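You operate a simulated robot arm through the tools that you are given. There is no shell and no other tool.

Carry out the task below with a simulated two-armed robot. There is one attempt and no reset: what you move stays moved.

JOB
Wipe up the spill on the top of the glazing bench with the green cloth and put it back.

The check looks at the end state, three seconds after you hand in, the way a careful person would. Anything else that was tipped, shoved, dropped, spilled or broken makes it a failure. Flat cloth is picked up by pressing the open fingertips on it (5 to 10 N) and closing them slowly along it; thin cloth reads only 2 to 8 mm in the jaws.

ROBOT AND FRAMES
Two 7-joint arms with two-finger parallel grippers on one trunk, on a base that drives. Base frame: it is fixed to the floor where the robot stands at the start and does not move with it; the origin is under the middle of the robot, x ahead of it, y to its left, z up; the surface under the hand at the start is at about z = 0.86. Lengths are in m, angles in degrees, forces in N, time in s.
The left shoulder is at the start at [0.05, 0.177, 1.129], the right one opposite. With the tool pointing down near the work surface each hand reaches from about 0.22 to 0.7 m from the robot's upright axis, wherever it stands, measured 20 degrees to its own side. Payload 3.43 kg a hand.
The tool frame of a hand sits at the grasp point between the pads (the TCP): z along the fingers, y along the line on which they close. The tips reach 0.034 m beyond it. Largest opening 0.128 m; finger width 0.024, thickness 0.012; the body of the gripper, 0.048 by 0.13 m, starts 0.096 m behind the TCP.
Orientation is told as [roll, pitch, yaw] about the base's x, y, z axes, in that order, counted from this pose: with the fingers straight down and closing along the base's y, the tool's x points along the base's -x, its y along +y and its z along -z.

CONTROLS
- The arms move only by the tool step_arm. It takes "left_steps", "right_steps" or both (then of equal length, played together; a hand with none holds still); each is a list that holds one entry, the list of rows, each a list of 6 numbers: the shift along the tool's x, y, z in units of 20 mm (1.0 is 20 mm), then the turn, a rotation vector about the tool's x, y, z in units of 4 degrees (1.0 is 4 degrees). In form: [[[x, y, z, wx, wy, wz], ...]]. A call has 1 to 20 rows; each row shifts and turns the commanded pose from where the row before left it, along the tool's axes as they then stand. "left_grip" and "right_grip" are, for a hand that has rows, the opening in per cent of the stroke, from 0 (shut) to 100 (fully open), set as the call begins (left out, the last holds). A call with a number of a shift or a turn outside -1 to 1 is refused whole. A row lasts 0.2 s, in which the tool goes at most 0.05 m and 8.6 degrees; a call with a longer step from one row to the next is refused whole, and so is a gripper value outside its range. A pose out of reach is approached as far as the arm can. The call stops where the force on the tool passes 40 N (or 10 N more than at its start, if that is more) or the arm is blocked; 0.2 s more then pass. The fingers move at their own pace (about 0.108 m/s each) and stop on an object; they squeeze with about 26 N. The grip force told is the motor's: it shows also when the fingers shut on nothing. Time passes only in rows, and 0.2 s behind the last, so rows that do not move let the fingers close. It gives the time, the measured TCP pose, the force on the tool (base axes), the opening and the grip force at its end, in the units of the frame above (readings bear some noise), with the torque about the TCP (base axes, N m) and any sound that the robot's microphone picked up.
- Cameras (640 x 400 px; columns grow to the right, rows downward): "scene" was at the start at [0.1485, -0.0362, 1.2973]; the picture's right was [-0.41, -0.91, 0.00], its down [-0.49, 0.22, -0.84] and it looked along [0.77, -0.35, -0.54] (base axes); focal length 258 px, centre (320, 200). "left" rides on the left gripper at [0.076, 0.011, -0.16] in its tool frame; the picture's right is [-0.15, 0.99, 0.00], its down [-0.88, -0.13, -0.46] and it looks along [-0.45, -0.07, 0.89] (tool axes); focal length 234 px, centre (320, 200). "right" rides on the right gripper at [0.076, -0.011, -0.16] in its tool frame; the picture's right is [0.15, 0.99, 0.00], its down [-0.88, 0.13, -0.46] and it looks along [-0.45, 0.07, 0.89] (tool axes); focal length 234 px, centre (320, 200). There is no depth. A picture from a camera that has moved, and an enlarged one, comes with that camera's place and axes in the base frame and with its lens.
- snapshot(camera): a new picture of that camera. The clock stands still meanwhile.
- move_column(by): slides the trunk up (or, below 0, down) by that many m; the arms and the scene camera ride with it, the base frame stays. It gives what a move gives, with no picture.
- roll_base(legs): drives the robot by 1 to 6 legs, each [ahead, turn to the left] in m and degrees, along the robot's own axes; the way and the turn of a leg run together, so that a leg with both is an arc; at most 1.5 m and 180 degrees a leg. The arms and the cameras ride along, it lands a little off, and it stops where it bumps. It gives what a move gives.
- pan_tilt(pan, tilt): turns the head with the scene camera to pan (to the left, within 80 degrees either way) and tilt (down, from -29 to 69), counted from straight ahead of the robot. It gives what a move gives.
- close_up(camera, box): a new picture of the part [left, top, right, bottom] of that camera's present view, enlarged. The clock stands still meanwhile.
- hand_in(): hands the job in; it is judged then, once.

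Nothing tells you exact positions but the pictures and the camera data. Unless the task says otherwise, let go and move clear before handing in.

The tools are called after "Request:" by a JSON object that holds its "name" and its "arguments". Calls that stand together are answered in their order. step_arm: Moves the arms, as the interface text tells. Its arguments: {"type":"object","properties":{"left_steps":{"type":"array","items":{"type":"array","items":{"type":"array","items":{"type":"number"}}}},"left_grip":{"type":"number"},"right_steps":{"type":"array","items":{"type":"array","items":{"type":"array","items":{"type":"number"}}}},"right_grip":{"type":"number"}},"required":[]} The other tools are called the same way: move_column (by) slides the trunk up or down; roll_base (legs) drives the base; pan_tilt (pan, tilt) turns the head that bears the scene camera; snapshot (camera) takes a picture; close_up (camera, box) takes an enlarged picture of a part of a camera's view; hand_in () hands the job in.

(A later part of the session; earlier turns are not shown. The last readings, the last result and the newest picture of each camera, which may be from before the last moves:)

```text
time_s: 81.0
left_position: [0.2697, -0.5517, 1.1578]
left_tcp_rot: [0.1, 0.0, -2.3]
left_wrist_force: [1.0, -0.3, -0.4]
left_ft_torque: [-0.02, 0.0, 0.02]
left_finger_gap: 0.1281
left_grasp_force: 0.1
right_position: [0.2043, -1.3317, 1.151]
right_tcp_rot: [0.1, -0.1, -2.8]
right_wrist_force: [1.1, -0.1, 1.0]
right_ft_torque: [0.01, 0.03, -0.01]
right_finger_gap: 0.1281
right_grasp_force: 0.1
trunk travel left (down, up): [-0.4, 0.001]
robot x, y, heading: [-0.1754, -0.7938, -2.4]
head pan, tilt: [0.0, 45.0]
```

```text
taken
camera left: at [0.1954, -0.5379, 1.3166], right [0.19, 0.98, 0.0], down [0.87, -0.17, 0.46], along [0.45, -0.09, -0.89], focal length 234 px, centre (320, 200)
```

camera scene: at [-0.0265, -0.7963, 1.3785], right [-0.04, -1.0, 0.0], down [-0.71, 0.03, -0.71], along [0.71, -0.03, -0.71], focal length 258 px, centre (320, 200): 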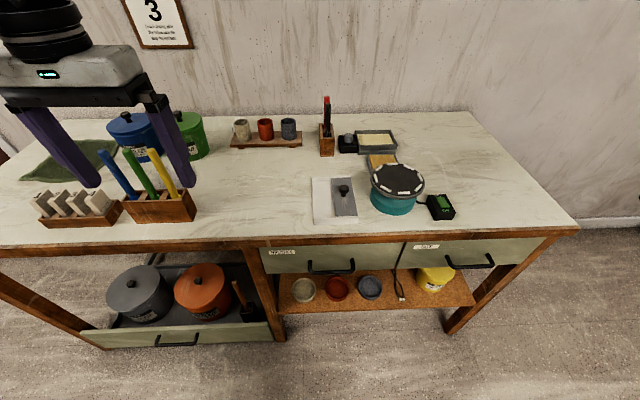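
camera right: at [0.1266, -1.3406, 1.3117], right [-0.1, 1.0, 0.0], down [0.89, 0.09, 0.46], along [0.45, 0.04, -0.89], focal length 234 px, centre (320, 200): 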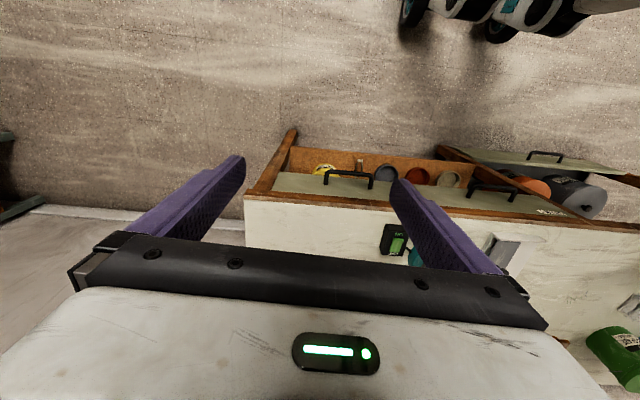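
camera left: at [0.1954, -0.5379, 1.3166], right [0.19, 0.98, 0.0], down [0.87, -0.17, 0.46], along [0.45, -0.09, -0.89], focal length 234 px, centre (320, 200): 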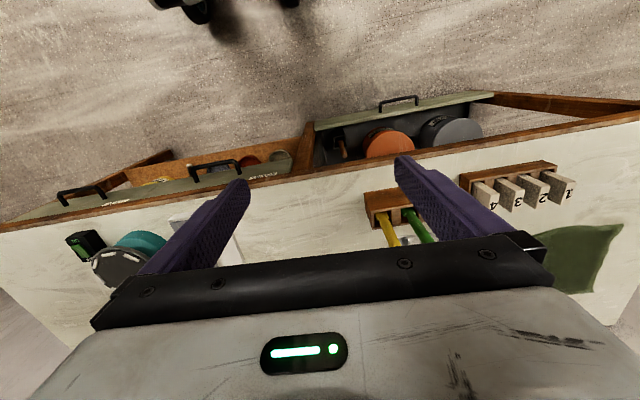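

Request:
{"name": "close_up", "arguments": {"camera": "scene", "box": [380, 100, 590, 240]}}

Request:
{"name": "close_up", "arguments": {"camera": "scene", "box": [180, 100, 390, 240]}}

Request:
{"name": "close_up", "arguments": {"camera": "scene", "box": [290, 110, 410, 180]}}

Request:
{"name": "close_up", "arguments": {"camera": "scene", "box": [0, 110, 210, 240]}}

```text
2.86 times, centred on (485, 170) of scene
camera zoom: at [-0.0265, -0.7963, 1.3785], right [-0.04, -1.0, 0.0], down [-0.71, 0.03, -0.71], along [0.71, -0.03, -0.71], focal length 737 px, centre (-151, 286)
```

zoom: 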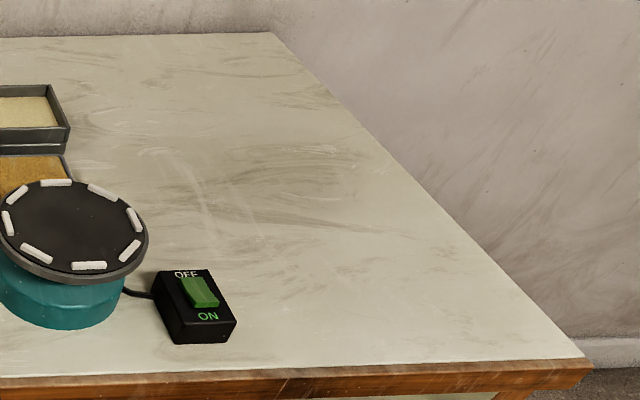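

```text
2.86 times, centred on (285, 170) of scene
camera zoom: at [-0.0265, -0.7963, 1.3785], right [-0.04, -1.0, 0.0], down [-0.71, 0.03, -0.71], along [0.71, -0.03, -0.71], focal length 737 px, centre (420, 286)
```

zoom: 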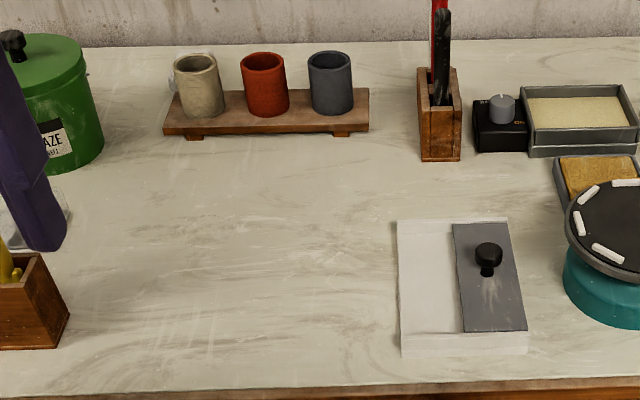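

```text
5.33 times, centred on (350, 145) of scene
camera zoom: at [-0.0265, -0.7963, 1.3785], right [-0.04, -1.0, 0.0], down [-0.71, 0.03, -0.71], along [0.71, -0.03, -0.71], focal length 1376 px, centre (160, 493)
```

zoom: 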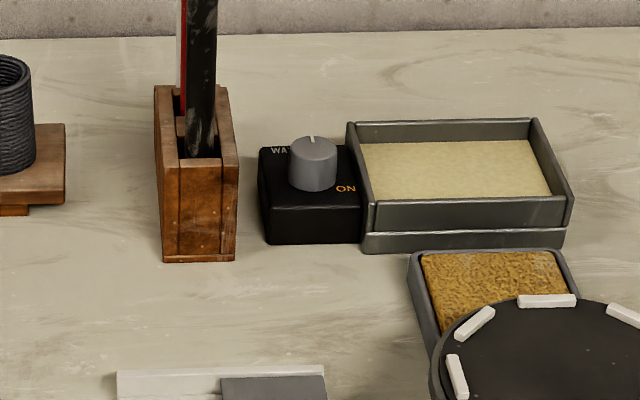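

```text
3.05 times, centred on (105, 175) of scene
camera zoom: at [-0.0265, -0.7963, 1.3785], right [-0.04, -1.0, 0.0], down [-0.71, 0.03, -0.71], along [0.71, -0.03, -0.71], focal length 786 px, centre (975, 276)
```

zoom: 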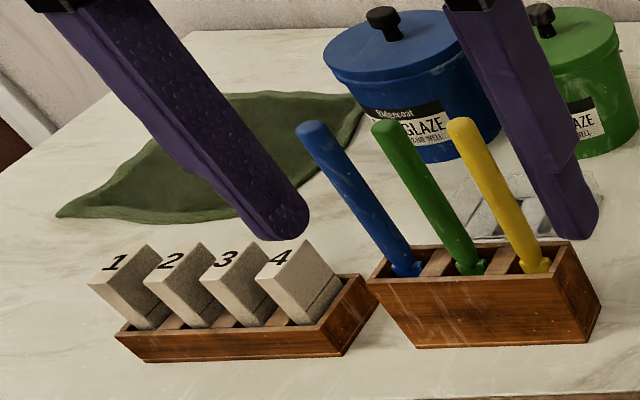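

No spill anywhere on the right half either. I haven't seen what is behind me, so I'll back off, turn, and check the rest of the room.

Request:
{"name": "roll_base", "arguments": {"legs": [[-0.35, 0], [0, 92]]}}

Request:
{"name": "pan_tilt", "arguments": {"pan": 75, "tilt": 15}}

Request:
{"name": "snapshot", "arguments": {"camera": "scene"}}

Request:
{"name": "pan_tilt", "arguments": {"pan": 20, "tilt": 15}}

Request:
{"name": "snapshot", "arguments": {"camera": "scene"}}

```text
time_s: 87.2
left_position: [-0.7865, -0.3454, 1.1579]
left_tcp_rot: [0.1, 0.0, 91.1]
left_wrist_force: [-0.3, -1.2, 0.0]
left_ft_torque: [-0.01, -0.03, 0.02]
left_finger_gap: 0.1281
left_grasp_force: 0.1
right_position: [-0.0021, -0.3666, 1.1526]
right_tcp_rot: [-0.1, -0.1, 90.7]
right_wrist_force: [0.0, -0.1, 0.5]
right_ft_torque: [0.02, 0.0, 0.01]
right_finger_gap: 0.128
right_grasp_force: 0.0
trunk travel left (down, up): [-0.4, 0.001]
robot x, y, heading: [-0.5165, -0.7744, 90.9]
head pan, tilt: [0.0, 45.0]
```

```text
time_s: 88.7
left_position: [-0.7856, -0.3456, 1.1575]
left_tcp_rot: [0.0, -0.1, 91.2]
left_wrist_force: [1.0, 0.3, -0.5]
left_ft_torque: [0.01, 0.02, 0.0]
left_finger_gap: 0.1281
left_grasp_force: 0.1
right_position: [-0.0013, -0.3656, 1.1522]
right_tcp_rot: [0.0, -0.1, 90.6]
right_wrist_force: [0.2, 0.3, -0.6]
right_ft_torque: [0.04, 0.02, 0.0]
right_finger_gap: 0.1284
right_grasp_force: 0.1
trunk travel left (down, up): [-0.4, 0.001]
robot x, y, heading: [-0.5222, -0.7774, 90.7]
head pan, tilt: [75.0, 15.0]
```

```text
taken
camera scene: at [-0.6149, -0.6822, 1.4253], right [0.24, 0.97, 0.0], down [0.25, -0.06, -0.97], along [-0.94, 0.24, -0.26], focal length 258 px, centre (320, 200)
```

scene: 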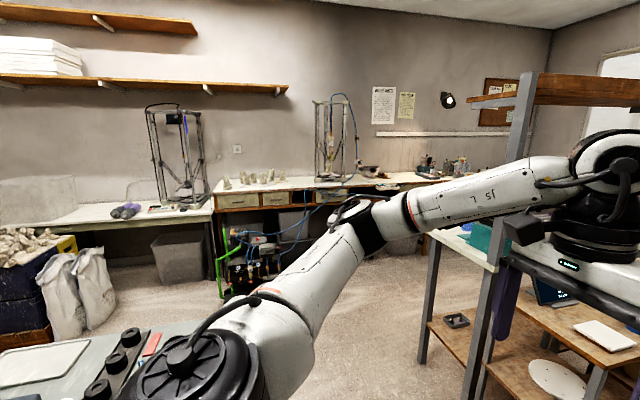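

```text
time_s: 89.9
left_position: [-0.7859, -0.3453, 1.1564]
left_tcp_rot: [0.1, -0.2, 91.2]
left_wrist_force: [0.4, 0.2, 0.3]
left_ft_torque: [0.0, 0.02, -0.01]
left_finger_gap: 0.1279
left_grasp_force: 0.0
right_position: [-0.0018, -0.3667, 1.1521]
right_tcp_rot: [0.0, -0.1, 90.8]
right_wrist_force: [-0.1, -0.1, -0.1]
right_ft_torque: [0.03, 0.01, 0.01]
right_finger_gap: 0.1282
right_grasp_force: 0.1
trunk travel left (down, up): [-0.4, 0.001]
robot x, y, heading: [-0.5184, -0.7764, 90.9]
head pan, tilt: [20.0, 15.0]
```

```text
taken
camera scene: at [-0.5577, -0.6177, 1.4253], right [0.93, 0.36, 0.0], down [0.09, -0.24, -0.97], along [-0.35, 0.9, -0.26], focal length 258 px, centre (320, 200)
```

scene: 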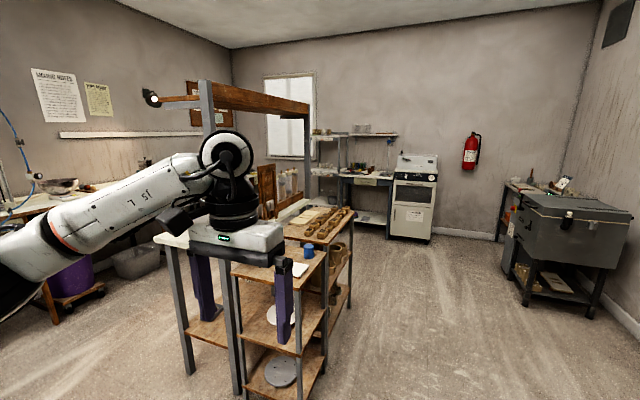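

No other bench fits; the spill must be on this one and very faint. I'll return to the starting place and examine the bench top methodically at high zoom.

Request:
{"name": "roll_base", "arguments": {"legs": [[0, -91], [0, -90], [-0.76, 0], [0, 90]]}}

Request:
{"name": "pan_tilt", "arguments": {"pan": 0, "tilt": 30}}

Request:
{"name": "snapshot", "arguments": {"camera": "scene"}}

```text
time_s: 105.6
left_position: [-0.1467, 0.299, 1.1569]
left_tcp_rot: [0.0, 0.0, 5.3]
left_wrist_force: [0.7, -0.4, -0.2]
left_ft_torque: [0.01, -0.02, 0.01]
left_finger_gap: 0.128
left_grasp_force: 0.0
right_position: [-0.1106, -0.4844, 1.1527]
right_tcp_rot: [0.0, -0.1, 5.0]
right_wrist_force: [-0.1, 0.6, 0.5]
right_ft_torque: [0.01, -0.01, 0.02]
right_finger_gap: 0.1281
right_grasp_force: 0.1
trunk travel left (down, up): [-0.4, 0.001]
robot x, y, heading: [-0.5591, 0.0005, 5.1]
head pan, tilt: [20.0, 15.0]
```

```text
time_s: 106.4
left_position: [-0.1484, 0.2982, 1.1583]
left_tcp_rot: [0.1, -0.2, 5.3]
left_wrist_force: [-0.7, -0.1, 0.3]
left_ft_torque: [0.0, 0.01, -0.03]
left_finger_gap: 0.1281
left_grasp_force: 0.0
right_position: [-0.1117, -0.4846, 1.153]
right_tcp_rot: [0.0, -0.1, 4.9]
right_wrist_force: [-0.3, -0.4, -0.5]
right_ft_torque: [0.0, 0.03, -0.03]
right_finger_gap: 0.1281
right_grasp_force: 0.1
trunk travel left (down, up): [-0.4, 0.001]
robot x, y, heading: [-0.5541, 0.0046, 5.2]
head pan, tilt: [0.0, 30.0]
```

```text
taken
camera scene: at [-0.4002, 0.0176, 1.4012], right [0.09, -1.0, 0.0], down [-0.5, -0.04, -0.87], along [0.86, 0.08, -0.5], focal length 258 px, centre (320, 200)
```

scene: 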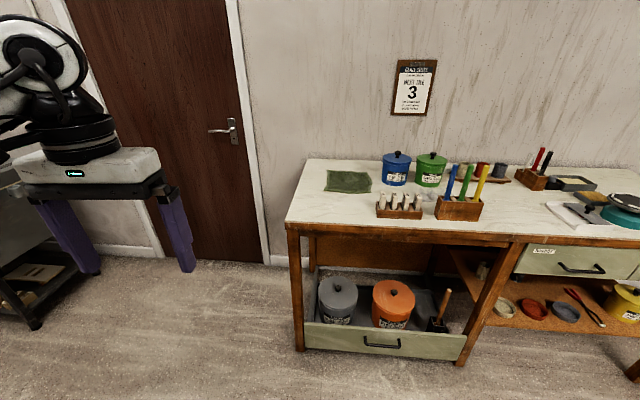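

Request:
{"name": "roll_base", "arguments": {"legs": [[0, -5.2], [0.55, 0]]}}

Request:
{"name": "pan_tilt", "arguments": {"pan": -5, "tilt": 50}}

Request:
{"name": "snapshot", "arguments": {"camera": "scene"}}

Request:
{"name": "close_up", "arguments": {"camera": "scene", "box": [220, 100, 400, 210]}}

Request:
{"name": "close_up", "arguments": {"camera": "scene", "box": [200, 170, 380, 290]}}

Request:
{"name": "close_up", "arguments": {"camera": "scene", "box": [340, 100, 500, 210]}}

```text
time_s: 110.0
left_position: [0.4172, 0.2633, 1.158]
left_tcp_rot: [0.0, 0.0, 0.5]
left_wrist_force: [0.4, -1.4, 0.0]
left_ft_torque: [0.01, -0.03, 0.02]
left_finger_gap: 0.1279
left_grasp_force: 0.1
right_position: [0.3874, -0.5196, 1.152]
right_tcp_rot: [0.1, -0.2, 0.1]
right_wrist_force: [0.1, 0.3, -0.8]
right_ft_torque: [-0.02, 0.0, -0.02]
right_finger_gap: 0.128
right_grasp_force: 0.0
trunk travel left (down, up): [-0.4, 0.001]
robot x, y, heading: [-0.0149, 0.0014, 0.3]
head pan, tilt: [0.0, 30.0]
```

```text
time_s: 110.9
left_position: [0.4174, 0.265, 1.1581]
left_tcp_rot: [0.0, -0.1, 0.4]
left_wrist_force: [-0.2, 0.0, 0.3]
left_ft_torque: [0.03, -0.01, 0.0]
left_finger_gap: 0.1283
left_grasp_force: 0.0
right_position: [0.3889, -0.5186, 1.1529]
right_tcp_rot: [0.0, -0.1, 0.1]
right_wrist_force: [0.4, -0.8, -0.6]
right_ft_torque: [-0.02, -0.02, 0.02]
right_finger_gap: 0.1279
right_grasp_force: 0.0
trunk travel left (down, up): [-0.4, 0.001]
robot x, y, heading: [-0.0149, 0.0056, 0.2]
head pan, tilt: [-5.0, 50.0]
```

```text
taken
camera scene: at [0.1279, -0.0011, 1.3716], right [-0.08, -1.0, 0.0], down [-0.76, 0.06, -0.64], along [0.64, -0.05, -0.77], focal length 258 px, centre (320, 200)
```

scene: 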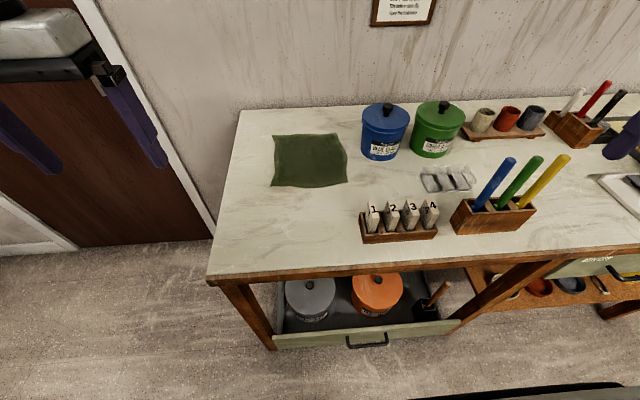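

```text
3.56 times, centred on (310, 155) of scene
camera zoom: at [0.1279, -0.0011, 1.3716], right [-0.08, -1.0, 0.0], down [-0.76, 0.06, -0.64], along [0.64, -0.05, -0.77], focal length 917 px, centre (356, 360)
```

zoom: 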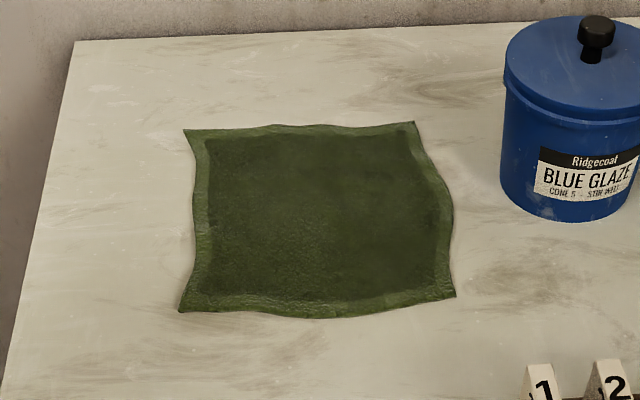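

```text
3.33 times, centred on (290, 230) of scene
camera zoom: at [0.1279, -0.0011, 1.3716], right [-0.08, -1.0, 0.0], down [-0.76, 0.06, -0.64], along [0.64, -0.05, -0.77], focal length 860 px, centre (420, 100)
```

zoom: 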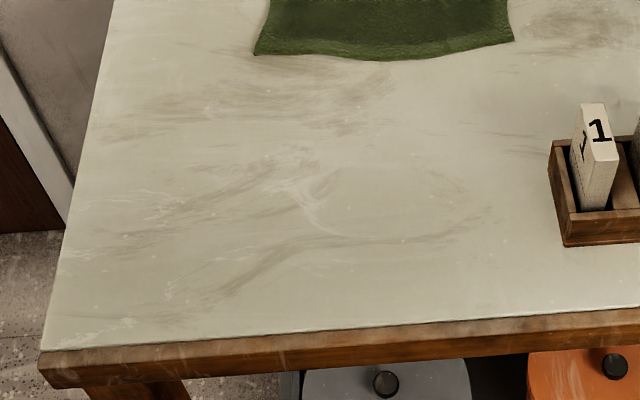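

```text
3.64 times, centred on (420, 155) of scene
camera zoom: at [0.1279, -0.0011, 1.3716], right [-0.08, -1.0, 0.0], down [-0.76, 0.06, -0.64], along [0.64, -0.05, -0.77], focal length 938 px, centre (-44, 364)
```

zoom: 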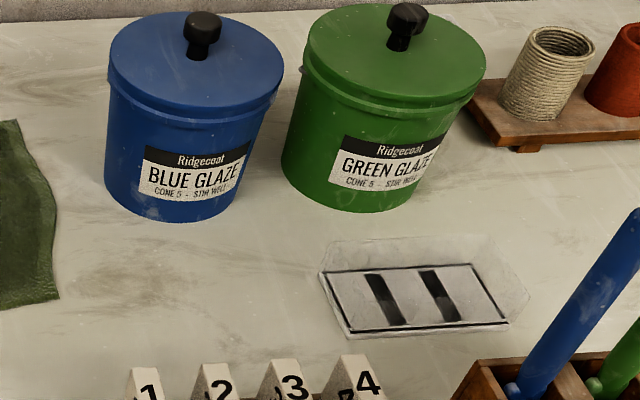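

The bench is clean wherever I can see; the only covered part is under the cloth (x 0.61–0.83, y −0.11–0.10). I'll bring the left hand over the cloth's near edge to pick it up and look beneath.

Request:
{"name": "step_arm", "arguments": {"left_steps": [[[-0.78, -0.96, 0, 0, 0, 0], [-0.78, -0.96, 0, 0, 0, 0], [-0.78, -0.96, 0, 0, 0, 0], [-0.78, -0.96, 0, 0, 0, 0], [-0.78, -0.96, 0, 0, 0, 0], [-0.78, -0.96, 0, 0, 0, 0], [-0.78, -0.96, 0, 0, 0, 0], [-0.78, -0.96, 0, 0, 0, 0], [-0.78, -0.96, 0, 0, 0, 0], [-0.78, -0.96, 0, 0, 0, 0], [-0.78, -0.96, 0, 0, 0, 0], [-0.78, -0.96, 0, 0, 0, 0], [-0.78, -0.96, 0, 0, 0, 0], [-0.78, -0.96, 0, 0, 0, 0], [0, 0, 0.5, 0, 0, 0], [0, 0, 1, 0, 0, 0], [0, 0, 1, 0, 0, 0], [0, 0, 1, 0, 0, 0], [0, 0, 1, 0, 0, 0], [0, 0, 1, 0, 0, 0]]], "left_grip": 40}}

Request:
{"name": "snapshot", "arguments": {"camera": "left"}}

Request:
{"name": "snapshot", "arguments": {"camera": "scene"}}

```text
time_s: 115.1
left_position: [0.5813, 0.0278, 1.0297]
left_tcp_rot: [0.0, -0.1, 0.5]
left_wrist_force: [0.2, 1.1, -0.6]
left_ft_torque: [0.0, 0.02, -0.01]
left_finger_gap: 0.0511
left_grasp_force: 0.0
left hand out of reach, approached as far as the arm can: row 12, 13, 14
right_position: [0.3887, -0.5183, 1.1529]
right_tcp_rot: [0.0, -0.1, 0.1]
right_wrist_force: [-0.4, 0.0, -0.2]
right_ft_torque: [-0.01, 0.04, 0.0]
right_finger_gap: 0.1282
right_grasp_force: 0.0
trunk travel left (down, up): [-0.4, 0.001]
robot x, y, heading: [-0.0148, 0.0042, 0.3]
head pan, tilt: [-5.0, 50.0]
```

```text
taken
camera left: at [0.5061, 0.0368, 1.1887], right [0.14, 0.99, 0.0], down [0.88, -0.12, 0.46], along [0.45, -0.06, -0.89], focal length 234 px, centre (320, 200)
```

left: 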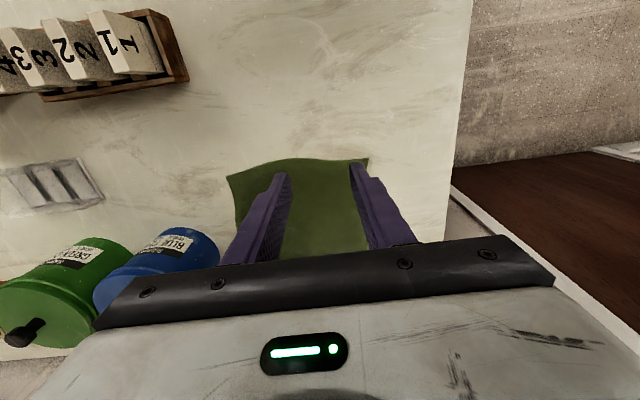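

```text
taken
camera scene: at [0.1281, -0.001, 1.3716], right [-0.08, -1.0, 0.0], down [-0.76, 0.06, -0.64], along [0.64, -0.05, -0.77], focal length 258 px, centre (320, 200)
```

scene: 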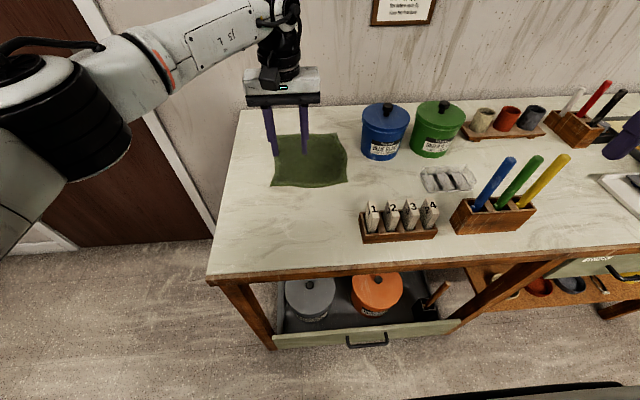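

The raised trunk limits reach. I'll pull the right hand back from the brushes, then lower the trunk.

Request:
{"name": "step_arm", "arguments": {"right_steps": [[[1, 0, 0, 0, 0, 0], [1, 0, 0, 0, 0, 0], [1, 0, 0, 0, 0, 0], [1, 0, 0, 0, 0, 0], [1, 0, 0, 0, 0, 0], [1, 0, 0, 0, 0, 0], [0.5, 0, 0, 0, 0, 0]]]}}

Request:
{"name": "move_column", "arguments": {"by": -0.08}}

Request:
{"name": "step_arm", "arguments": {"left_steps": [[[-0.5, -0.3, 0, 0, 0, 0], [-0.5, -0.4, 0, 0, 0, 0], [-0.5, -0.4, 0, 0, 0, 0], [-0.5, -0.4, 0, 0, 0, 0]]], "left_grip": 40}}

Request:
{"name": "snapshot", "arguments": {"camera": "left"}}

Request:
{"name": "snapshot", "arguments": {"camera": "scene"}}

```text
time_s: 116.7
left_position: [0.5809, 0.0269, 1.0302]
left_tcp_rot: [0.0, 0.1, 0.5]
left_wrist_force: [0.5, -0.8, -0.7]
left_ft_torque: [0.06, 0.04, 0.01]
left_finger_gap: 0.0513
left_grasp_force: 0.0
right_position: [0.2668, -0.5189, 1.1519]
right_tcp_rot: [-0.1, -0.1, 0.1]
right_wrist_force: [0.4, 0.1, 0.1]
right_ft_torque: [-0.03, -0.02, 0.0]
right_finger_gap: 0.128
right_grasp_force: 0.0
right hand out of reach, approached as far as the arm can: row 4
trunk travel left (down, up): [-0.4, 0.001]
robot x, y, heading: [-0.0206, 0.0048, 0.3]
head pan, tilt: [-5.0, 50.0]
```

```text
time_s: 117.8
left_position: [0.5806, 0.0268, 0.9496]
left_tcp_rot: [0.0, 0.0, 0.5]
left_wrist_force: [1.5, -0.1, -0.5]
left_ft_torque: [-0.02, 0.0, -0.01]
left_finger_gap: 0.0514
left_grasp_force: 0.1
right_position: [0.2666, -0.5191, 1.0723]
right_tcp_rot: [0.0, -0.1, 0.1]
right_wrist_force: [0.6, 0.5, 0.1]
right_ft_torque: [0.0, 0.0, 0.02]
right_finger_gap: 0.1278
right_grasp_force: 0.1
trunk travel left (down, up): [-0.32, 0.081]
robot x, y, heading: [-0.0165, 0.0019, 0.3]
head pan, tilt: [-5.0, 50.0]
```

```text
time_s: 118.8
left_position: [0.5965, 0.0137, 0.9485]
left_tcp_rot: [-0.1, 0.0, 0.5]
left_wrist_force: [-0.8, 0.6, 0.3]
left_ft_torque: [0.03, 0.0, 0.03]
left_finger_gap: 0.0512
left_grasp_force: 0.1
left hand out of reach, approached as far as the arm can: row 2, 3, 4
right_position: [0.2662, -0.5187, 1.0725]
right_tcp_rot: [0.1, 0.0, 0.1]
right_wrist_force: [-0.2, 0.5, -0.2]
right_ft_torque: [-0.02, -0.05, 0.02]
right_finger_gap: 0.1281
right_grasp_force: 0.0
trunk travel left (down, up): [-0.32, 0.081]
robot x, y, heading: [-0.0161, 0.0043, 0.5]
head pan, tilt: [-5.0, 50.0]
```

```text
taken
camera left: at [0.5222, 0.0231, 1.1064], right [0.14, 0.99, 0.0], down [0.88, -0.12, 0.46], along [0.45, -0.06, -0.89], focal length 234 px, centre (320, 200)
```

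left: 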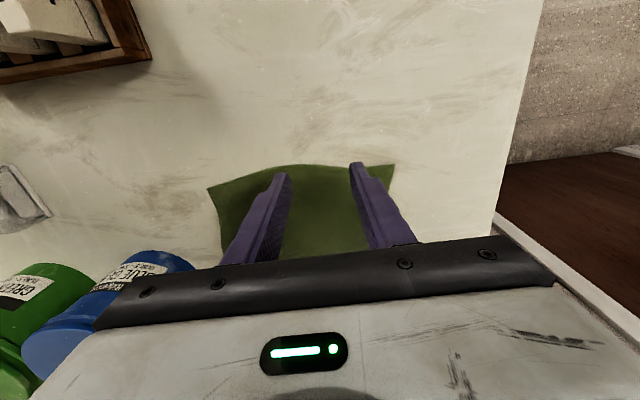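

```text
taken
camera scene: at [0.1278, -0.0013, 1.2916], right [-0.08, -1.0, 0.0], down [-0.76, 0.06, -0.64], along [0.64, -0.05, -0.77], focal length 258 px, centre (320, 200)
```

scene: 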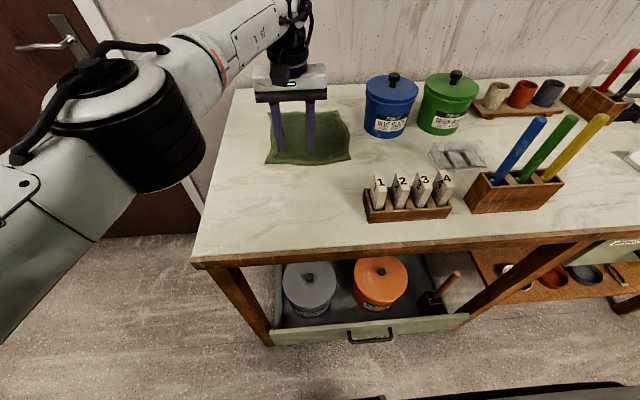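

I'm about 3 cm short in reach. I'll look down at my base and the open drawer to see how much I can still drive forward.

Request:
{"name": "pan_tilt", "arguments": {"pan": -5, "tilt": 69}}

Request:
{"name": "snapshot", "arguments": {"camera": "scene"}}

Request:
{"name": "snapshot", "arguments": {"camera": "right"}}

```text
time_s: 119.7
left_position: [0.5981, 0.0139, 0.9472]
left_tcp_rot: [-0.1, -0.1, 0.5]
left_wrist_force: [0.3, -0.1, 0.6]
left_ft_torque: [0.01, -0.01, 0.02]
left_finger_gap: 0.051
left_grasp_force: 0.0
right_position: [0.2666, -0.5193, 1.0731]
right_tcp_rot: [0.0, -0.1, 0.0]
right_wrist_force: [0.1, 0.3, -0.8]
right_ft_torque: [0.02, 0.01, 0.0]
right_finger_gap: 0.128
right_grasp_force: 0.0
trunk travel left (down, up): [-0.32, 0.081]
robot x, y, heading: [-0.015, 0.0069, 0.3]
head pan, tilt: [-5.0, 68.8]
```

```text
taken
camera scene: at [0.1069, 0.0006, 1.2697], right [-0.08, -1.0, 0.0], down [-0.93, 0.08, -0.36], along [0.36, -0.03, -0.93], focal length 258 px, centre (320, 200)
```

scene: 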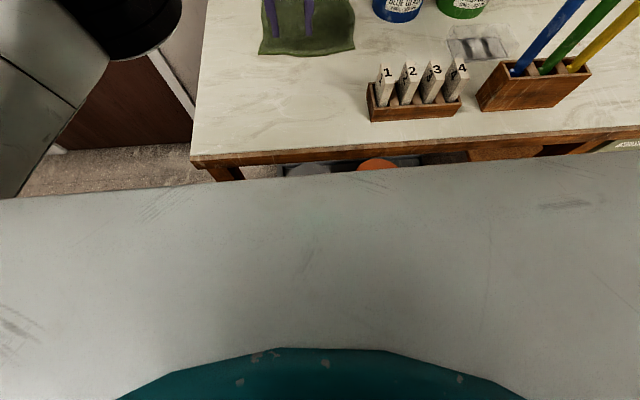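

```text
taken
camera right: at [0.1908, -0.5305, 1.2319], right [-0.15, 0.99, 0.0], down [0.88, 0.13, 0.46], along [0.45, 0.07, -0.89], focal length 234 px, centre (320, 200)
```

right: 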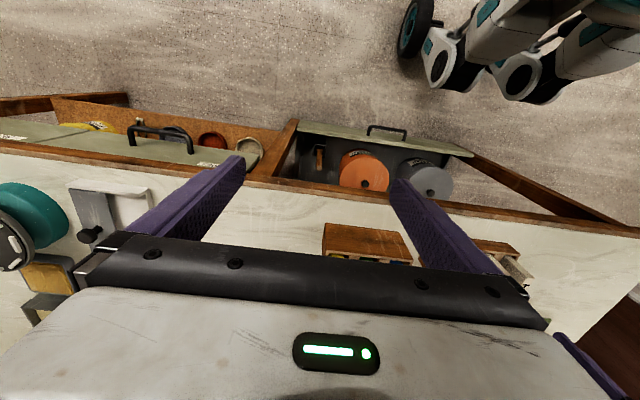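

There looks to be roughly 10 cm between my front and the drawer/bench edge. I'll creep forward 5 cm.

Request:
{"name": "roll_base", "arguments": {"legs": [[0.05, 0]]}}

Request:
{"name": "step_arm", "arguments": {"left_steps": [[[0, -0.5, 0, 0, 0, 0], [0, -0.5, 0, 0, 0, 0], [0, 0, 0, 0, 0, 0]]], "left_grip": 40}}

Request:
{"name": "pan_tilt", "arguments": {"pan": 0, "tilt": 45}}

Request:
{"name": "snapshot", "arguments": {"camera": "left"}}

Request:
{"name": "close_up", "arguments": {"camera": "scene", "box": [200, 60, 440, 220]}}

```text
time_s: 120.6
left_position: [0.6468, 0.0138, 0.9469]
left_tcp_rot: [0.1, 0.0, 0.4]
left_wrist_force: [0.0, 0.5, -0.4]
left_ft_torque: [-0.02, 0.0, 0.0]
left_finger_gap: 0.0512
left_grasp_force: 0.2
right_position: [0.3174, -0.5187, 1.0722]
right_tcp_rot: [0.1, 0.0, -0.1]
right_wrist_force: [-0.7, -0.2, 0.1]
right_ft_torque: [0.03, 0.02, 0.0]
right_finger_gap: 0.1281
right_grasp_force: 0.0
trunk travel left (down, up): [-0.32, 0.081]
robot x, y, heading: [0.0331, 0.0057, 0.4]
head pan, tilt: [-5.0, 68.8]
```

```text
time_s: 121.4
left_position: [0.6401, -0.0027, 0.9476]
left_tcp_rot: [0.0, -0.1, 0.4]
left_wrist_force: [-0.1, 0.7, 0.3]
left_ft_torque: [0.01, 0.0, -0.03]
left_finger_gap: 0.0512
left_grasp_force: 0.0
left hand out of reach, approached as far as the arm can: row 1, 2
right_position: [0.3171, -0.5191, 1.0721]
right_tcp_rot: [0.0, 0.0, 0.0]
right_wrist_force: [0.5, 0.4, 0.3]
right_ft_torque: [-0.02, -0.01, 0.0]
right_finger_gap: 0.1279
right_grasp_force: 0.1
trunk travel left (down, up): [-0.32, 0.081]
robot x, y, heading: [0.0347, 0.0007, 0.4]
head pan, tilt: [-5.0, 68.8]
```

```text
time_s: 122.3
left_position: [0.6404, -0.0036, 0.9472]
left_tcp_rot: [0.0, -0.1, 0.5]
left_wrist_force: [0.8, -0.4, -0.5]
left_ft_torque: [0.02, 0.01, -0.01]
left_finger_gap: 0.0513
left_grasp_force: 0.1
right_position: [0.3161, -0.519, 1.0727]
right_tcp_rot: [0.0, -0.1, -0.1]
right_wrist_force: [-0.2, 0.0, -0.4]
right_ft_torque: [-0.01, -0.02, -0.02]
right_finger_gap: 0.128
right_grasp_force: 0.2
trunk travel left (down, up): [-0.32, 0.081]
robot x, y, heading: [0.034, 0.0065, 0.5]
head pan, tilt: [0.0, 45.0]
```

```text
taken
camera left: at [0.5654, 0.0064, 1.1054], right [0.14, 0.99, 0.0], down [0.88, -0.12, 0.46], along [0.45, -0.06, -0.89], focal length 234 px, centre (320, 200)
```

left: 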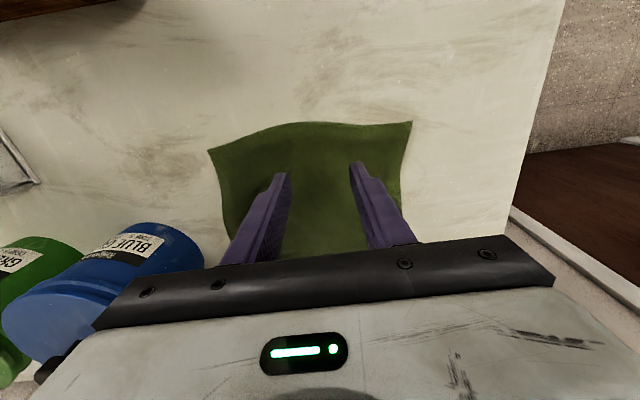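

```text
2.50 times, centred on (320, 140) of scene
camera zoom: at [0.183, 0.0057, 1.2984], right [0.0, -1.0, 0.0], down [-0.71, 0.0, -0.71], along [0.71, 0.0, -0.71], focal length 645 px, centre (320, 350)
```

zoom: 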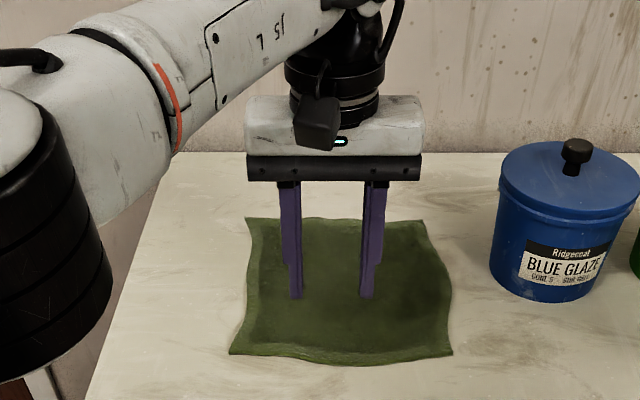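

Fingers are over the cloth 3–4 cm inside its near edge. I'll descend gently until the tips press on it.

Request:
{"name": "step_arm", "arguments": {"left_steps": [[[0.3, 0, 1, 0, 0, 0], [0.2, 0, 0.6, 0, 0, 0], [0, 0, 0.3, 0, 0, 0], [0, 0, 0.2, 0, 0, 0], [0, 0, 0.1, 0, 0, 0]]], "left_grip": 40}}

```text
time_s: 123.5
left_position: [0.6302, -0.0032, 0.9022]
left_tcp_rot: [0.1, -0.1, 0.4]
left_wrist_force: [0.0, -0.2, -0.1]
left_ft_torque: [0.03, 0.01, 0.01]
left_finger_gap: 0.0511
left_grasp_force: 0.1
right_position: [0.316, -0.5186, 1.0718]
right_tcp_rot: [0.1, -0.1, 0.0]
right_wrist_force: [-0.1, 0.0, -0.2]
right_ft_torque: [-0.01, 0.01, -0.03]
right_finger_gap: 0.128
right_grasp_force: 0.0
trunk travel left (down, up): [-0.32, 0.081]
robot x, y, heading: [0.0349, 0.0043, 0.2]
head pan, tilt: [0.0, 45.0]
```

Request:
{"name": "step_arm", "arguments": {"left_steps": [[[0, 0, 0.1, 0, 0, 0], [0, 0, 0.1, 0, 0, 0]]]}}

Request:
{"name": "step_arm", "arguments": {"left_steps": [[[0, 0, 0.05, 0, 0, 0]]]}}

Request:
{"name": "step_arm", "arguments": {"left_steps": [[[0, 0, 0.05, 0, 0, 0]]]}}

```text
time_s: 124.1
left_position: [0.631, -0.0038, 0.8995]
left_tcp_rot: [-0.2, -0.2, 0.4]
left_wrist_force: [-0.1, 1.2, 3.0]
left_ft_torque: [-0.02, -0.01, 0.01]
left_finger_gap: 0.0511
left_grasp_force: 0.0
right_position: [0.3158, -0.5183, 1.0725]
right_tcp_rot: [0.0, -0.1, 0.1]
right_wrist_force: [0.2, -0.1, 0.2]
right_ft_torque: [0.01, 0.03, 0.02]
right_finger_gap: 0.1278
right_grasp_force: 0.0
trunk travel left (down, up): [-0.32, 0.081]
robot x, y, heading: [0.0308, 0.0087, 0.4]
head pan, tilt: [0.0, 45.0]
```

```text
time_s: 124.5
left_position: [0.6303, -0.0031, 0.8968]
left_tcp_rot: [0.0, -0.1, 0.5]
left_wrist_force: [-0.9, -0.3, 8.0]
left_ft_torque: [0.04, 0.03, -0.03]
left_finger_gap: 0.0515
left_grasp_force: 0.1
right_position: [0.3174, -0.5196, 1.0738]
right_tcp_rot: [0.1, -0.1, 0.0]
right_wrist_force: [-0.1, 0.1, 0.3]
right_ft_torque: [0.03, -0.02, 0.01]
right_finger_gap: 0.1278
right_grasp_force: 0.0
trunk travel left (down, up): [-0.32, 0.081]
robot x, y, heading: [0.0359, 0.0051, 0.2]
head pan, tilt: [0.0, 45.0]
```

```text
time_s: 124.9
left_position: [0.6311, -0.0045, 0.8967]
left_tcp_rot: [-0.1, -0.3, 0.5]
left_wrist_force: [1.4, 0.5, 12.8]
left_ft_torque: [0.03, -0.01, -0.05]
left_finger_gap: 0.0511
left_grasp_force: 0.0
right_position: [0.317, -0.5189, 1.0735]
right_tcp_rot: [0.0, -0.1, 0.0]
right_wrist_force: [-0.1, 0.4, -0.3]
right_ft_torque: [-0.02, -0.01, 0.02]
right_finger_gap: 0.128
right_grasp_force: 0.0
trunk travel left (down, up): [-0.32, 0.081]
robot x, y, heading: [0.0377, 0.004, 0.5]
head pan, tilt: [0.0, 45.0]
```

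Contact; I'll ease to about 8 N and close slowly in stages.

Request:
{"name": "step_arm", "arguments": {"left_steps": [[[0, 0, -0.05, 0, 0, 0], [0, 0, 0, 0, 0, 0]]], "left_grip": 33}}

Request:
{"name": "step_arm", "arguments": {"left_steps": [[[0, 0, 0, 0, 0, 0], [0, 0, 0, 0, 0, 0]]], "left_grip": 26}}

Request:
{"name": "step_arm", "arguments": {"left_steps": [[[0, 0, 0, 0, 0, 0], [0, 0, 0, 0, 0, 0]]], "left_grip": 19}}

Request:
{"name": "step_arm", "arguments": {"left_steps": [[[0, 0, 0, 0, 0, 0], [0, 0, 0, 0, 0, 0]]], "left_grip": 12}}

Request:
{"name": "step_arm", "arguments": {"left_steps": [[[0, 0, 0, 0, 0, 0], [0, 0, 0, 0, 0, 0]]], "left_grip": 6}}

Request:
{"name": "step_arm", "arguments": {"left_steps": [[[0, 0, 0, 0, 0, 0], [0, 0, 0, 0, 0, 0], [0, 0, 0, 0, 0, 0]]], "left_grip": 0}}

Request:
{"name": "close_up", "arguments": {"camera": "scene", "box": [200, 60, 440, 220]}}

Request:
{"name": "snapshot", "arguments": {"camera": "left"}}

```text
time_s: 125.5
left_position: [0.63, -0.0047, 0.8969]
left_tcp_rot: [-0.2, -0.3, 0.6]
left_wrist_force: [0.1, -0.6, 10.7]
left_ft_torque: [0.0, 0.0, -0.03]
left_finger_gap: 0.0415
left_grasp_force: 0.0
right_position: [0.3165, -0.5196, 1.0734]
right_tcp_rot: [0.0, -0.1, 0.0]
right_wrist_force: [-0.8, 0.4, 0.0]
right_ft_torque: [-0.01, 0.01, -0.01]
right_finger_gap: 0.1279
right_grasp_force: 0.0
trunk travel left (down, up): [-0.32, 0.081]
robot x, y, heading: [0.0335, 0.0053, 0.3]
head pan, tilt: [0.0, 45.0]
```

```text
time_s: 126.1
left_position: [0.6301, -0.001, 0.8973]
left_tcp_rot: [0.0, 0.0, 0.4]
left_wrist_force: [-0.6, -0.1, 10.2]
left_ft_torque: [0.01, 0.06, -0.04]
left_finger_gap: 0.033
left_grasp_force: 0.1
right_position: [0.3156, -0.5174, 1.0719]
right_tcp_rot: [0.1, -0.1, 0.1]
right_wrist_force: [-0.4, 0.3, -0.2]
right_ft_torque: [-0.05, -0.01, -0.01]
right_finger_gap: 0.1281
right_grasp_force: 0.0
trunk travel left (down, up): [-0.32, 0.081]
robot x, y, heading: [0.0325, 0.005, 0.5]
head pan, tilt: [0.0, 45.0]
```

```text
time_s: 126.7
left_position: [0.6294, -0.0022, 0.8979]
left_tcp_rot: [0.0, -0.1, 0.5]
left_wrist_force: [-0.2, 0.6, 10.8]
left_ft_torque: [-0.01, 0.04, -0.01]
left_finger_gap: 0.0242
left_grasp_force: 0.0
right_position: [0.3166, -0.5183, 1.0723]
right_tcp_rot: [0.0, -0.1, 0.0]
right_wrist_force: [0.3, -0.4, 0.2]
right_ft_torque: [0.0, -0.02, -0.02]
right_finger_gap: 0.1278
right_grasp_force: 0.1
trunk travel left (down, up): [-0.32, 0.081]
robot x, y, heading: [0.0339, 0.0029, 0.3]
head pan, tilt: [0.0, 45.0]
```

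```text
time_s: 127.3
left_position: [0.6301, -0.0031, 0.8988]
left_tcp_rot: [-0.1, -0.2, 0.3]
left_wrist_force: [0.7, -0.4, 11.2]
left_ft_torque: [0.02, -0.02, 0.0]
left_finger_gap: 0.0149
left_grasp_force: 0.1
right_position: [0.3148, -0.5197, 1.0732]
right_tcp_rot: [0.0, -0.1, 0.0]
right_wrist_force: [1.2, -0.1, 0.6]
right_ft_torque: [0.02, 0.0, -0.02]
right_finger_gap: 0.1279
right_grasp_force: 0.1
trunk travel left (down, up): [-0.32, 0.081]
robot x, y, heading: [0.035, 0.0081, 0.2]
head pan, tilt: [0.0, 45.0]
```

```text
time_s: 127.9
left_position: [0.6295, -0.0034, 0.8981]
left_tcp_rot: [-0.1, -0.3, 0.5]
left_wrist_force: [0.2, -0.3, 10.2]
left_ft_torque: [0.0, -0.02, 0.0]
left_finger_gap: 0.0112
left_grasp_force: 2.4
right_position: [0.316, -0.52, 1.0737]
right_tcp_rot: [0.0, -0.1, 0.0]
right_wrist_force: [0.8, 0.0, 0.4]
right_ft_torque: [-0.02, 0.02, 0.04]
right_finger_gap: 0.1279
right_grasp_force: 0.1
trunk travel left (down, up): [-0.32, 0.081]
robot x, y, heading: [0.0353, 0.0037, 0.4]
head pan, tilt: [0.0, 45.0]
```

```text
time_s: 128.7
left_position: [0.6294, -0.004, 0.8978]
left_tcp_rot: [-0.1, -0.2, 0.4]
left_wrist_force: [0.1, -0.4, 11.2]
left_ft_torque: [-0.04, 0.03, 0.04]
left_finger_gap: 0.0072
left_grasp_force: 26.0
right_position: [0.3155, -0.5196, 1.073]
right_tcp_rot: [0.0, -0.2, 0.1]
right_wrist_force: [-0.6, 0.7, -1.1]
right_ft_torque: [0.0, 0.04, -0.02]
right_finger_gap: 0.128
right_grasp_force: 0.1
trunk travel left (down, up): [-0.32, 0.081]
robot x, y, heading: [0.0323, 0.0061, 0.1]
head pan, tilt: [0.0, 45.0]
```

```text
2.50 times, centred on (320, 140) of scene
camera zoom: at [0.1819, 0.0057, 1.2987], right [0.0, -1.0, 0.0], down [-0.71, 0.0, -0.71], along [0.71, 0.0, -0.71], focal length 645 px, centre (320, 350)
```

zoom: 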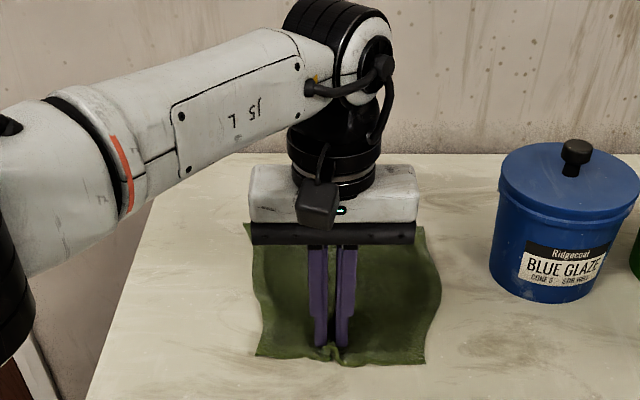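

```text
taken
camera left: at [0.554, 0.0063, 1.0559], right [0.14, 0.99, 0.0], down [0.88, -0.12, 0.46], along [0.45, -0.06, -0.89], focal length 234 px, centre (320, 200)
```

left: 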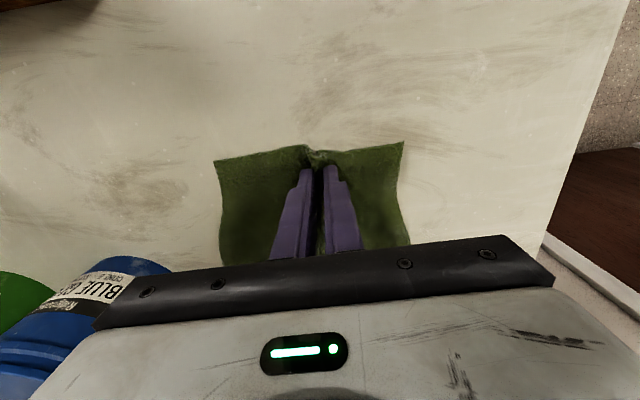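

The cloth is gripped (7 mm in the jaws). I'll lift it and look beneath.

Request:
{"name": "step_arm", "arguments": {"left_steps": [[[0, 0, -0.5, 0, 0, 0], [0, 0, -1, 0, 0, 0], [0.2, 0, -1, 0, 0, 0], [0.3, 0, -1, 0, 0, 0], [0.4, 0, -1, 0, 0, 0], [0.4, 0, -1, 0, 0, 0], [0.4, 0, -1, 0, 0, 0], [0.4, 0, -1, 0, 0, 0], [0.4, 0, -1, 0, 0, 0], [0.4, 0, -1, 0, 0, 0], [0.4, 0, -1, 0, 0, 0], [0.4, 0, -1, 0, 0, 0], [0.4, 0, -1, 0, 0, 0]]]}}

Request:
{"name": "snapshot", "arguments": {"camera": "scene"}}

Request:
{"name": "snapshot", "arguments": {"camera": "left"}}

Request:
{"name": "close_up", "arguments": {"camera": "scene", "box": [180, 60, 440, 230]}}

```text
time_s: 131.5
left_position: [0.5485, -0.0017, 1.1472]
left_tcp_rot: [-0.1, -0.2, 0.4]
left_wrist_force: [-0.6, -0.1, -0.3]
left_ft_torque: [-0.08, 0.05, -0.03]
left_finger_gap: 0.0068
left_grasp_force: 26.3
right_position: [0.3164, -0.5194, 1.0722]
right_tcp_rot: [0.0, -0.2, 0.1]
right_wrist_force: [0.3, 0.6, -0.3]
right_ft_torque: [0.01, -0.01, 0.06]
right_finger_gap: 0.1279
right_grasp_force: 0.1
trunk travel left (down, up): [-0.32, 0.081]
robot x, y, heading: [0.0331, 0.0036, 0.2]
head pan, tilt: [0.0, 45.0]
```

```text
taken
camera scene: at [0.1827, 0.0057, 1.2985], right [0.0, -1.0, 0.0], down [-0.71, 0.0, -0.71], along [0.71, 0.0, -0.71], focal length 258 px, centre (320, 200)
```

scene: 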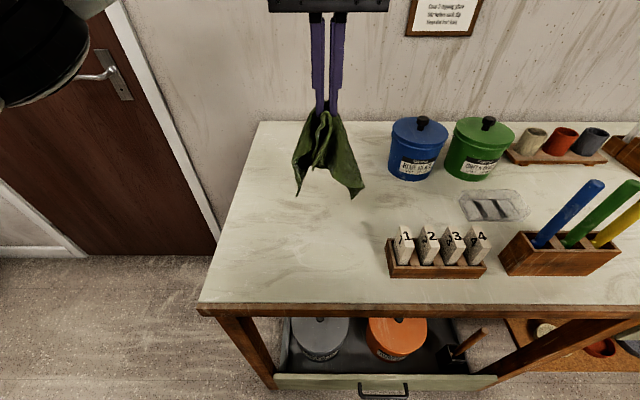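

```text
taken
camera left: at [0.4733, 0.0071, 1.3052], right [0.14, 0.99, 0.0], down [0.88, -0.12, 0.46], along [0.45, -0.06, -0.89], focal length 234 px, centre (320, 200)
```

left: 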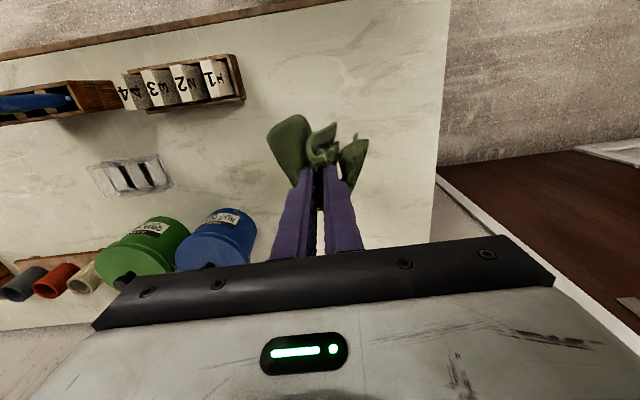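

```text
2.35 times, centred on (310, 145) of scene
camera zoom: at [0.1827, 0.0057, 1.2985], right [0.0, -1.0, 0.0], down [-0.71, 0.0, -0.71], along [0.71, 0.0, -0.71], focal length 607 px, centre (344, 329)
```

zoom: 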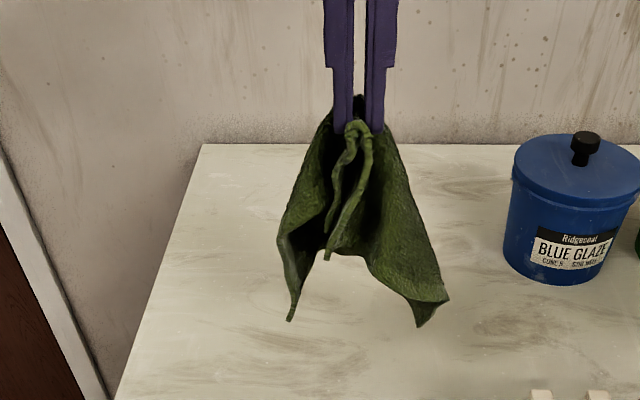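

No stain is obvious under the cloth either. I'll look closely at the revealed area and around.

Request:
{"name": "close_up", "arguments": {"camera": "scene", "box": [250, 110, 400, 210]}}

Request:
{"name": "close_up", "arguments": {"camera": "left", "box": [160, 50, 460, 260]}}

Request:
{"name": "close_up", "arguments": {"camera": "scene", "box": [200, 180, 400, 310]}}

```text
4.00 times, centred on (325, 160) of scene
camera zoom: at [0.1827, 0.0057, 1.2985], right [0.0, -1.0, 0.0], down [-0.71, 0.0, -0.71], along [0.71, 0.0, -0.71], focal length 1032 px, centre (300, 360)
```

zoom: 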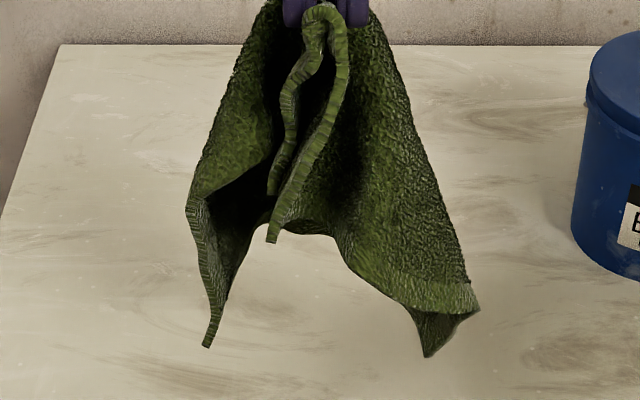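

```text
1.90 times, centred on (310, 155) of left
camera zoom: at [0.4733, 0.0071, 1.3052], right [0.14, 0.99, 0.0], down [0.88, -0.12, 0.46], along [0.45, -0.06, -0.89], focal length 446 px, centre (339, 286)
```

zoom: 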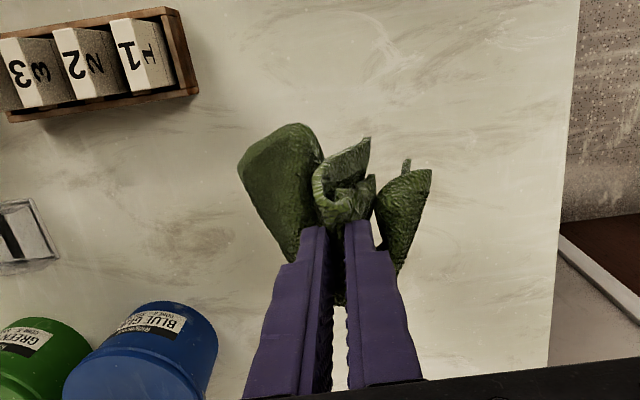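

```text
3.08 times, centred on (300, 245) of scene
camera zoom: at [0.1827, 0.0057, 1.2985], right [0.0, -1.0, 0.0], down [-0.71, 0.0, -0.71], along [0.71, 0.0, -0.71], focal length 794 px, centre (382, 62)
```

zoom: 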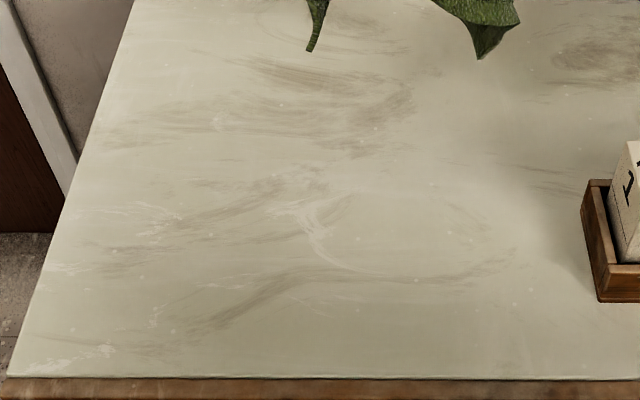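

Nothing under it. A soft bright area just left of the tile rack may be a sheen; zooming there from two cameras.

Request:
{"name": "close_up", "arguments": {"camera": "scene", "box": [310, 190, 420, 290]}}

Request:
{"name": "close_up", "arguments": {"camera": "left", "box": [180, 20, 340, 130]}}

Request:
{"name": "close_up", "arguments": {"camera": "left", "box": [100, 90, 290, 220]}}

Request:
{"name": "close_up", "arguments": {"camera": "scene", "box": [350, 170, 480, 260]}}

```text
4.00 times, centred on (365, 240) of scene
camera zoom: at [0.1827, 0.0057, 1.2985], right [0.0, -1.0, 0.0], down [-0.71, 0.0, -0.71], along [0.71, 0.0, -0.71], focal length 1032 px, centre (140, 40)
```

zoom: 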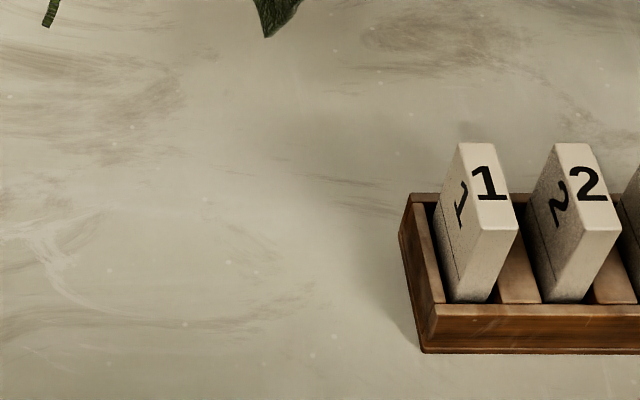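

```text
3.64 times, centred on (260, 75) of left
camera zoom: at [0.4733, 0.0071, 1.3052], right [0.14, 0.99, 0.0], down [0.88, -0.12, 0.46], along [0.45, -0.06, -0.89], focal length 852 px, centre (538, 654)
```

zoom: 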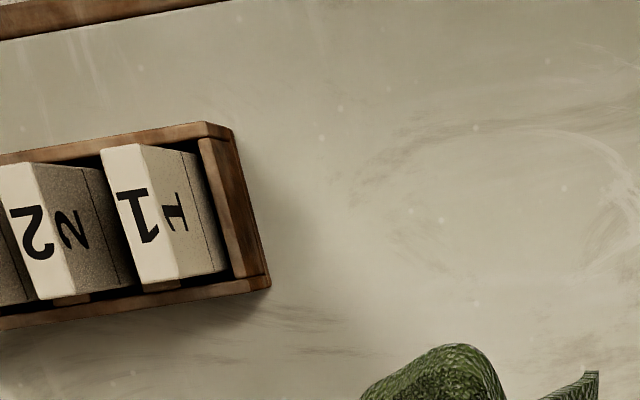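

```text
3.08 times, centred on (195, 155) of left
camera zoom: at [0.4733, 0.0071, 1.3052], right [0.14, 0.99, 0.0], down [0.88, -0.12, 0.46], along [0.45, -0.06, -0.89], focal length 720 px, centre (705, 338)
```

zoom: 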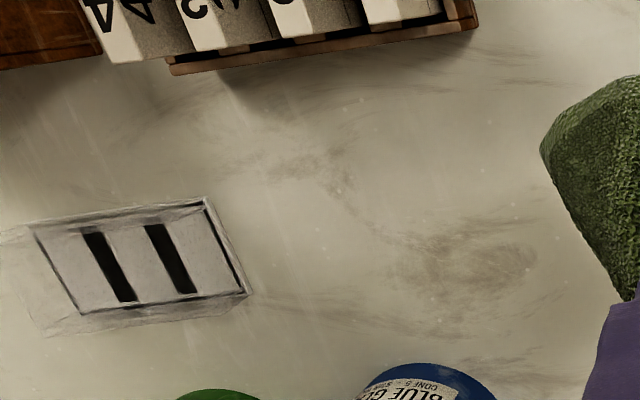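

```text
4.44 times, centred on (415, 215) of scene
camera zoom: at [0.1827, 0.0057, 1.2985], right [0.0, -1.0, 0.0], down [-0.71, 0.0, -0.71], along [0.71, 0.0, -0.71], focal length 1147 px, centre (-102, 133)
```

zoom: 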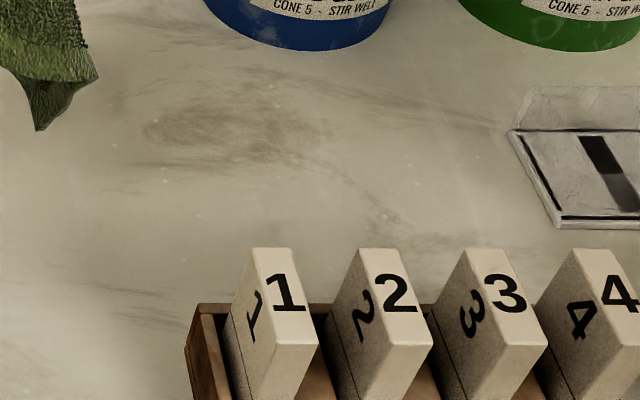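

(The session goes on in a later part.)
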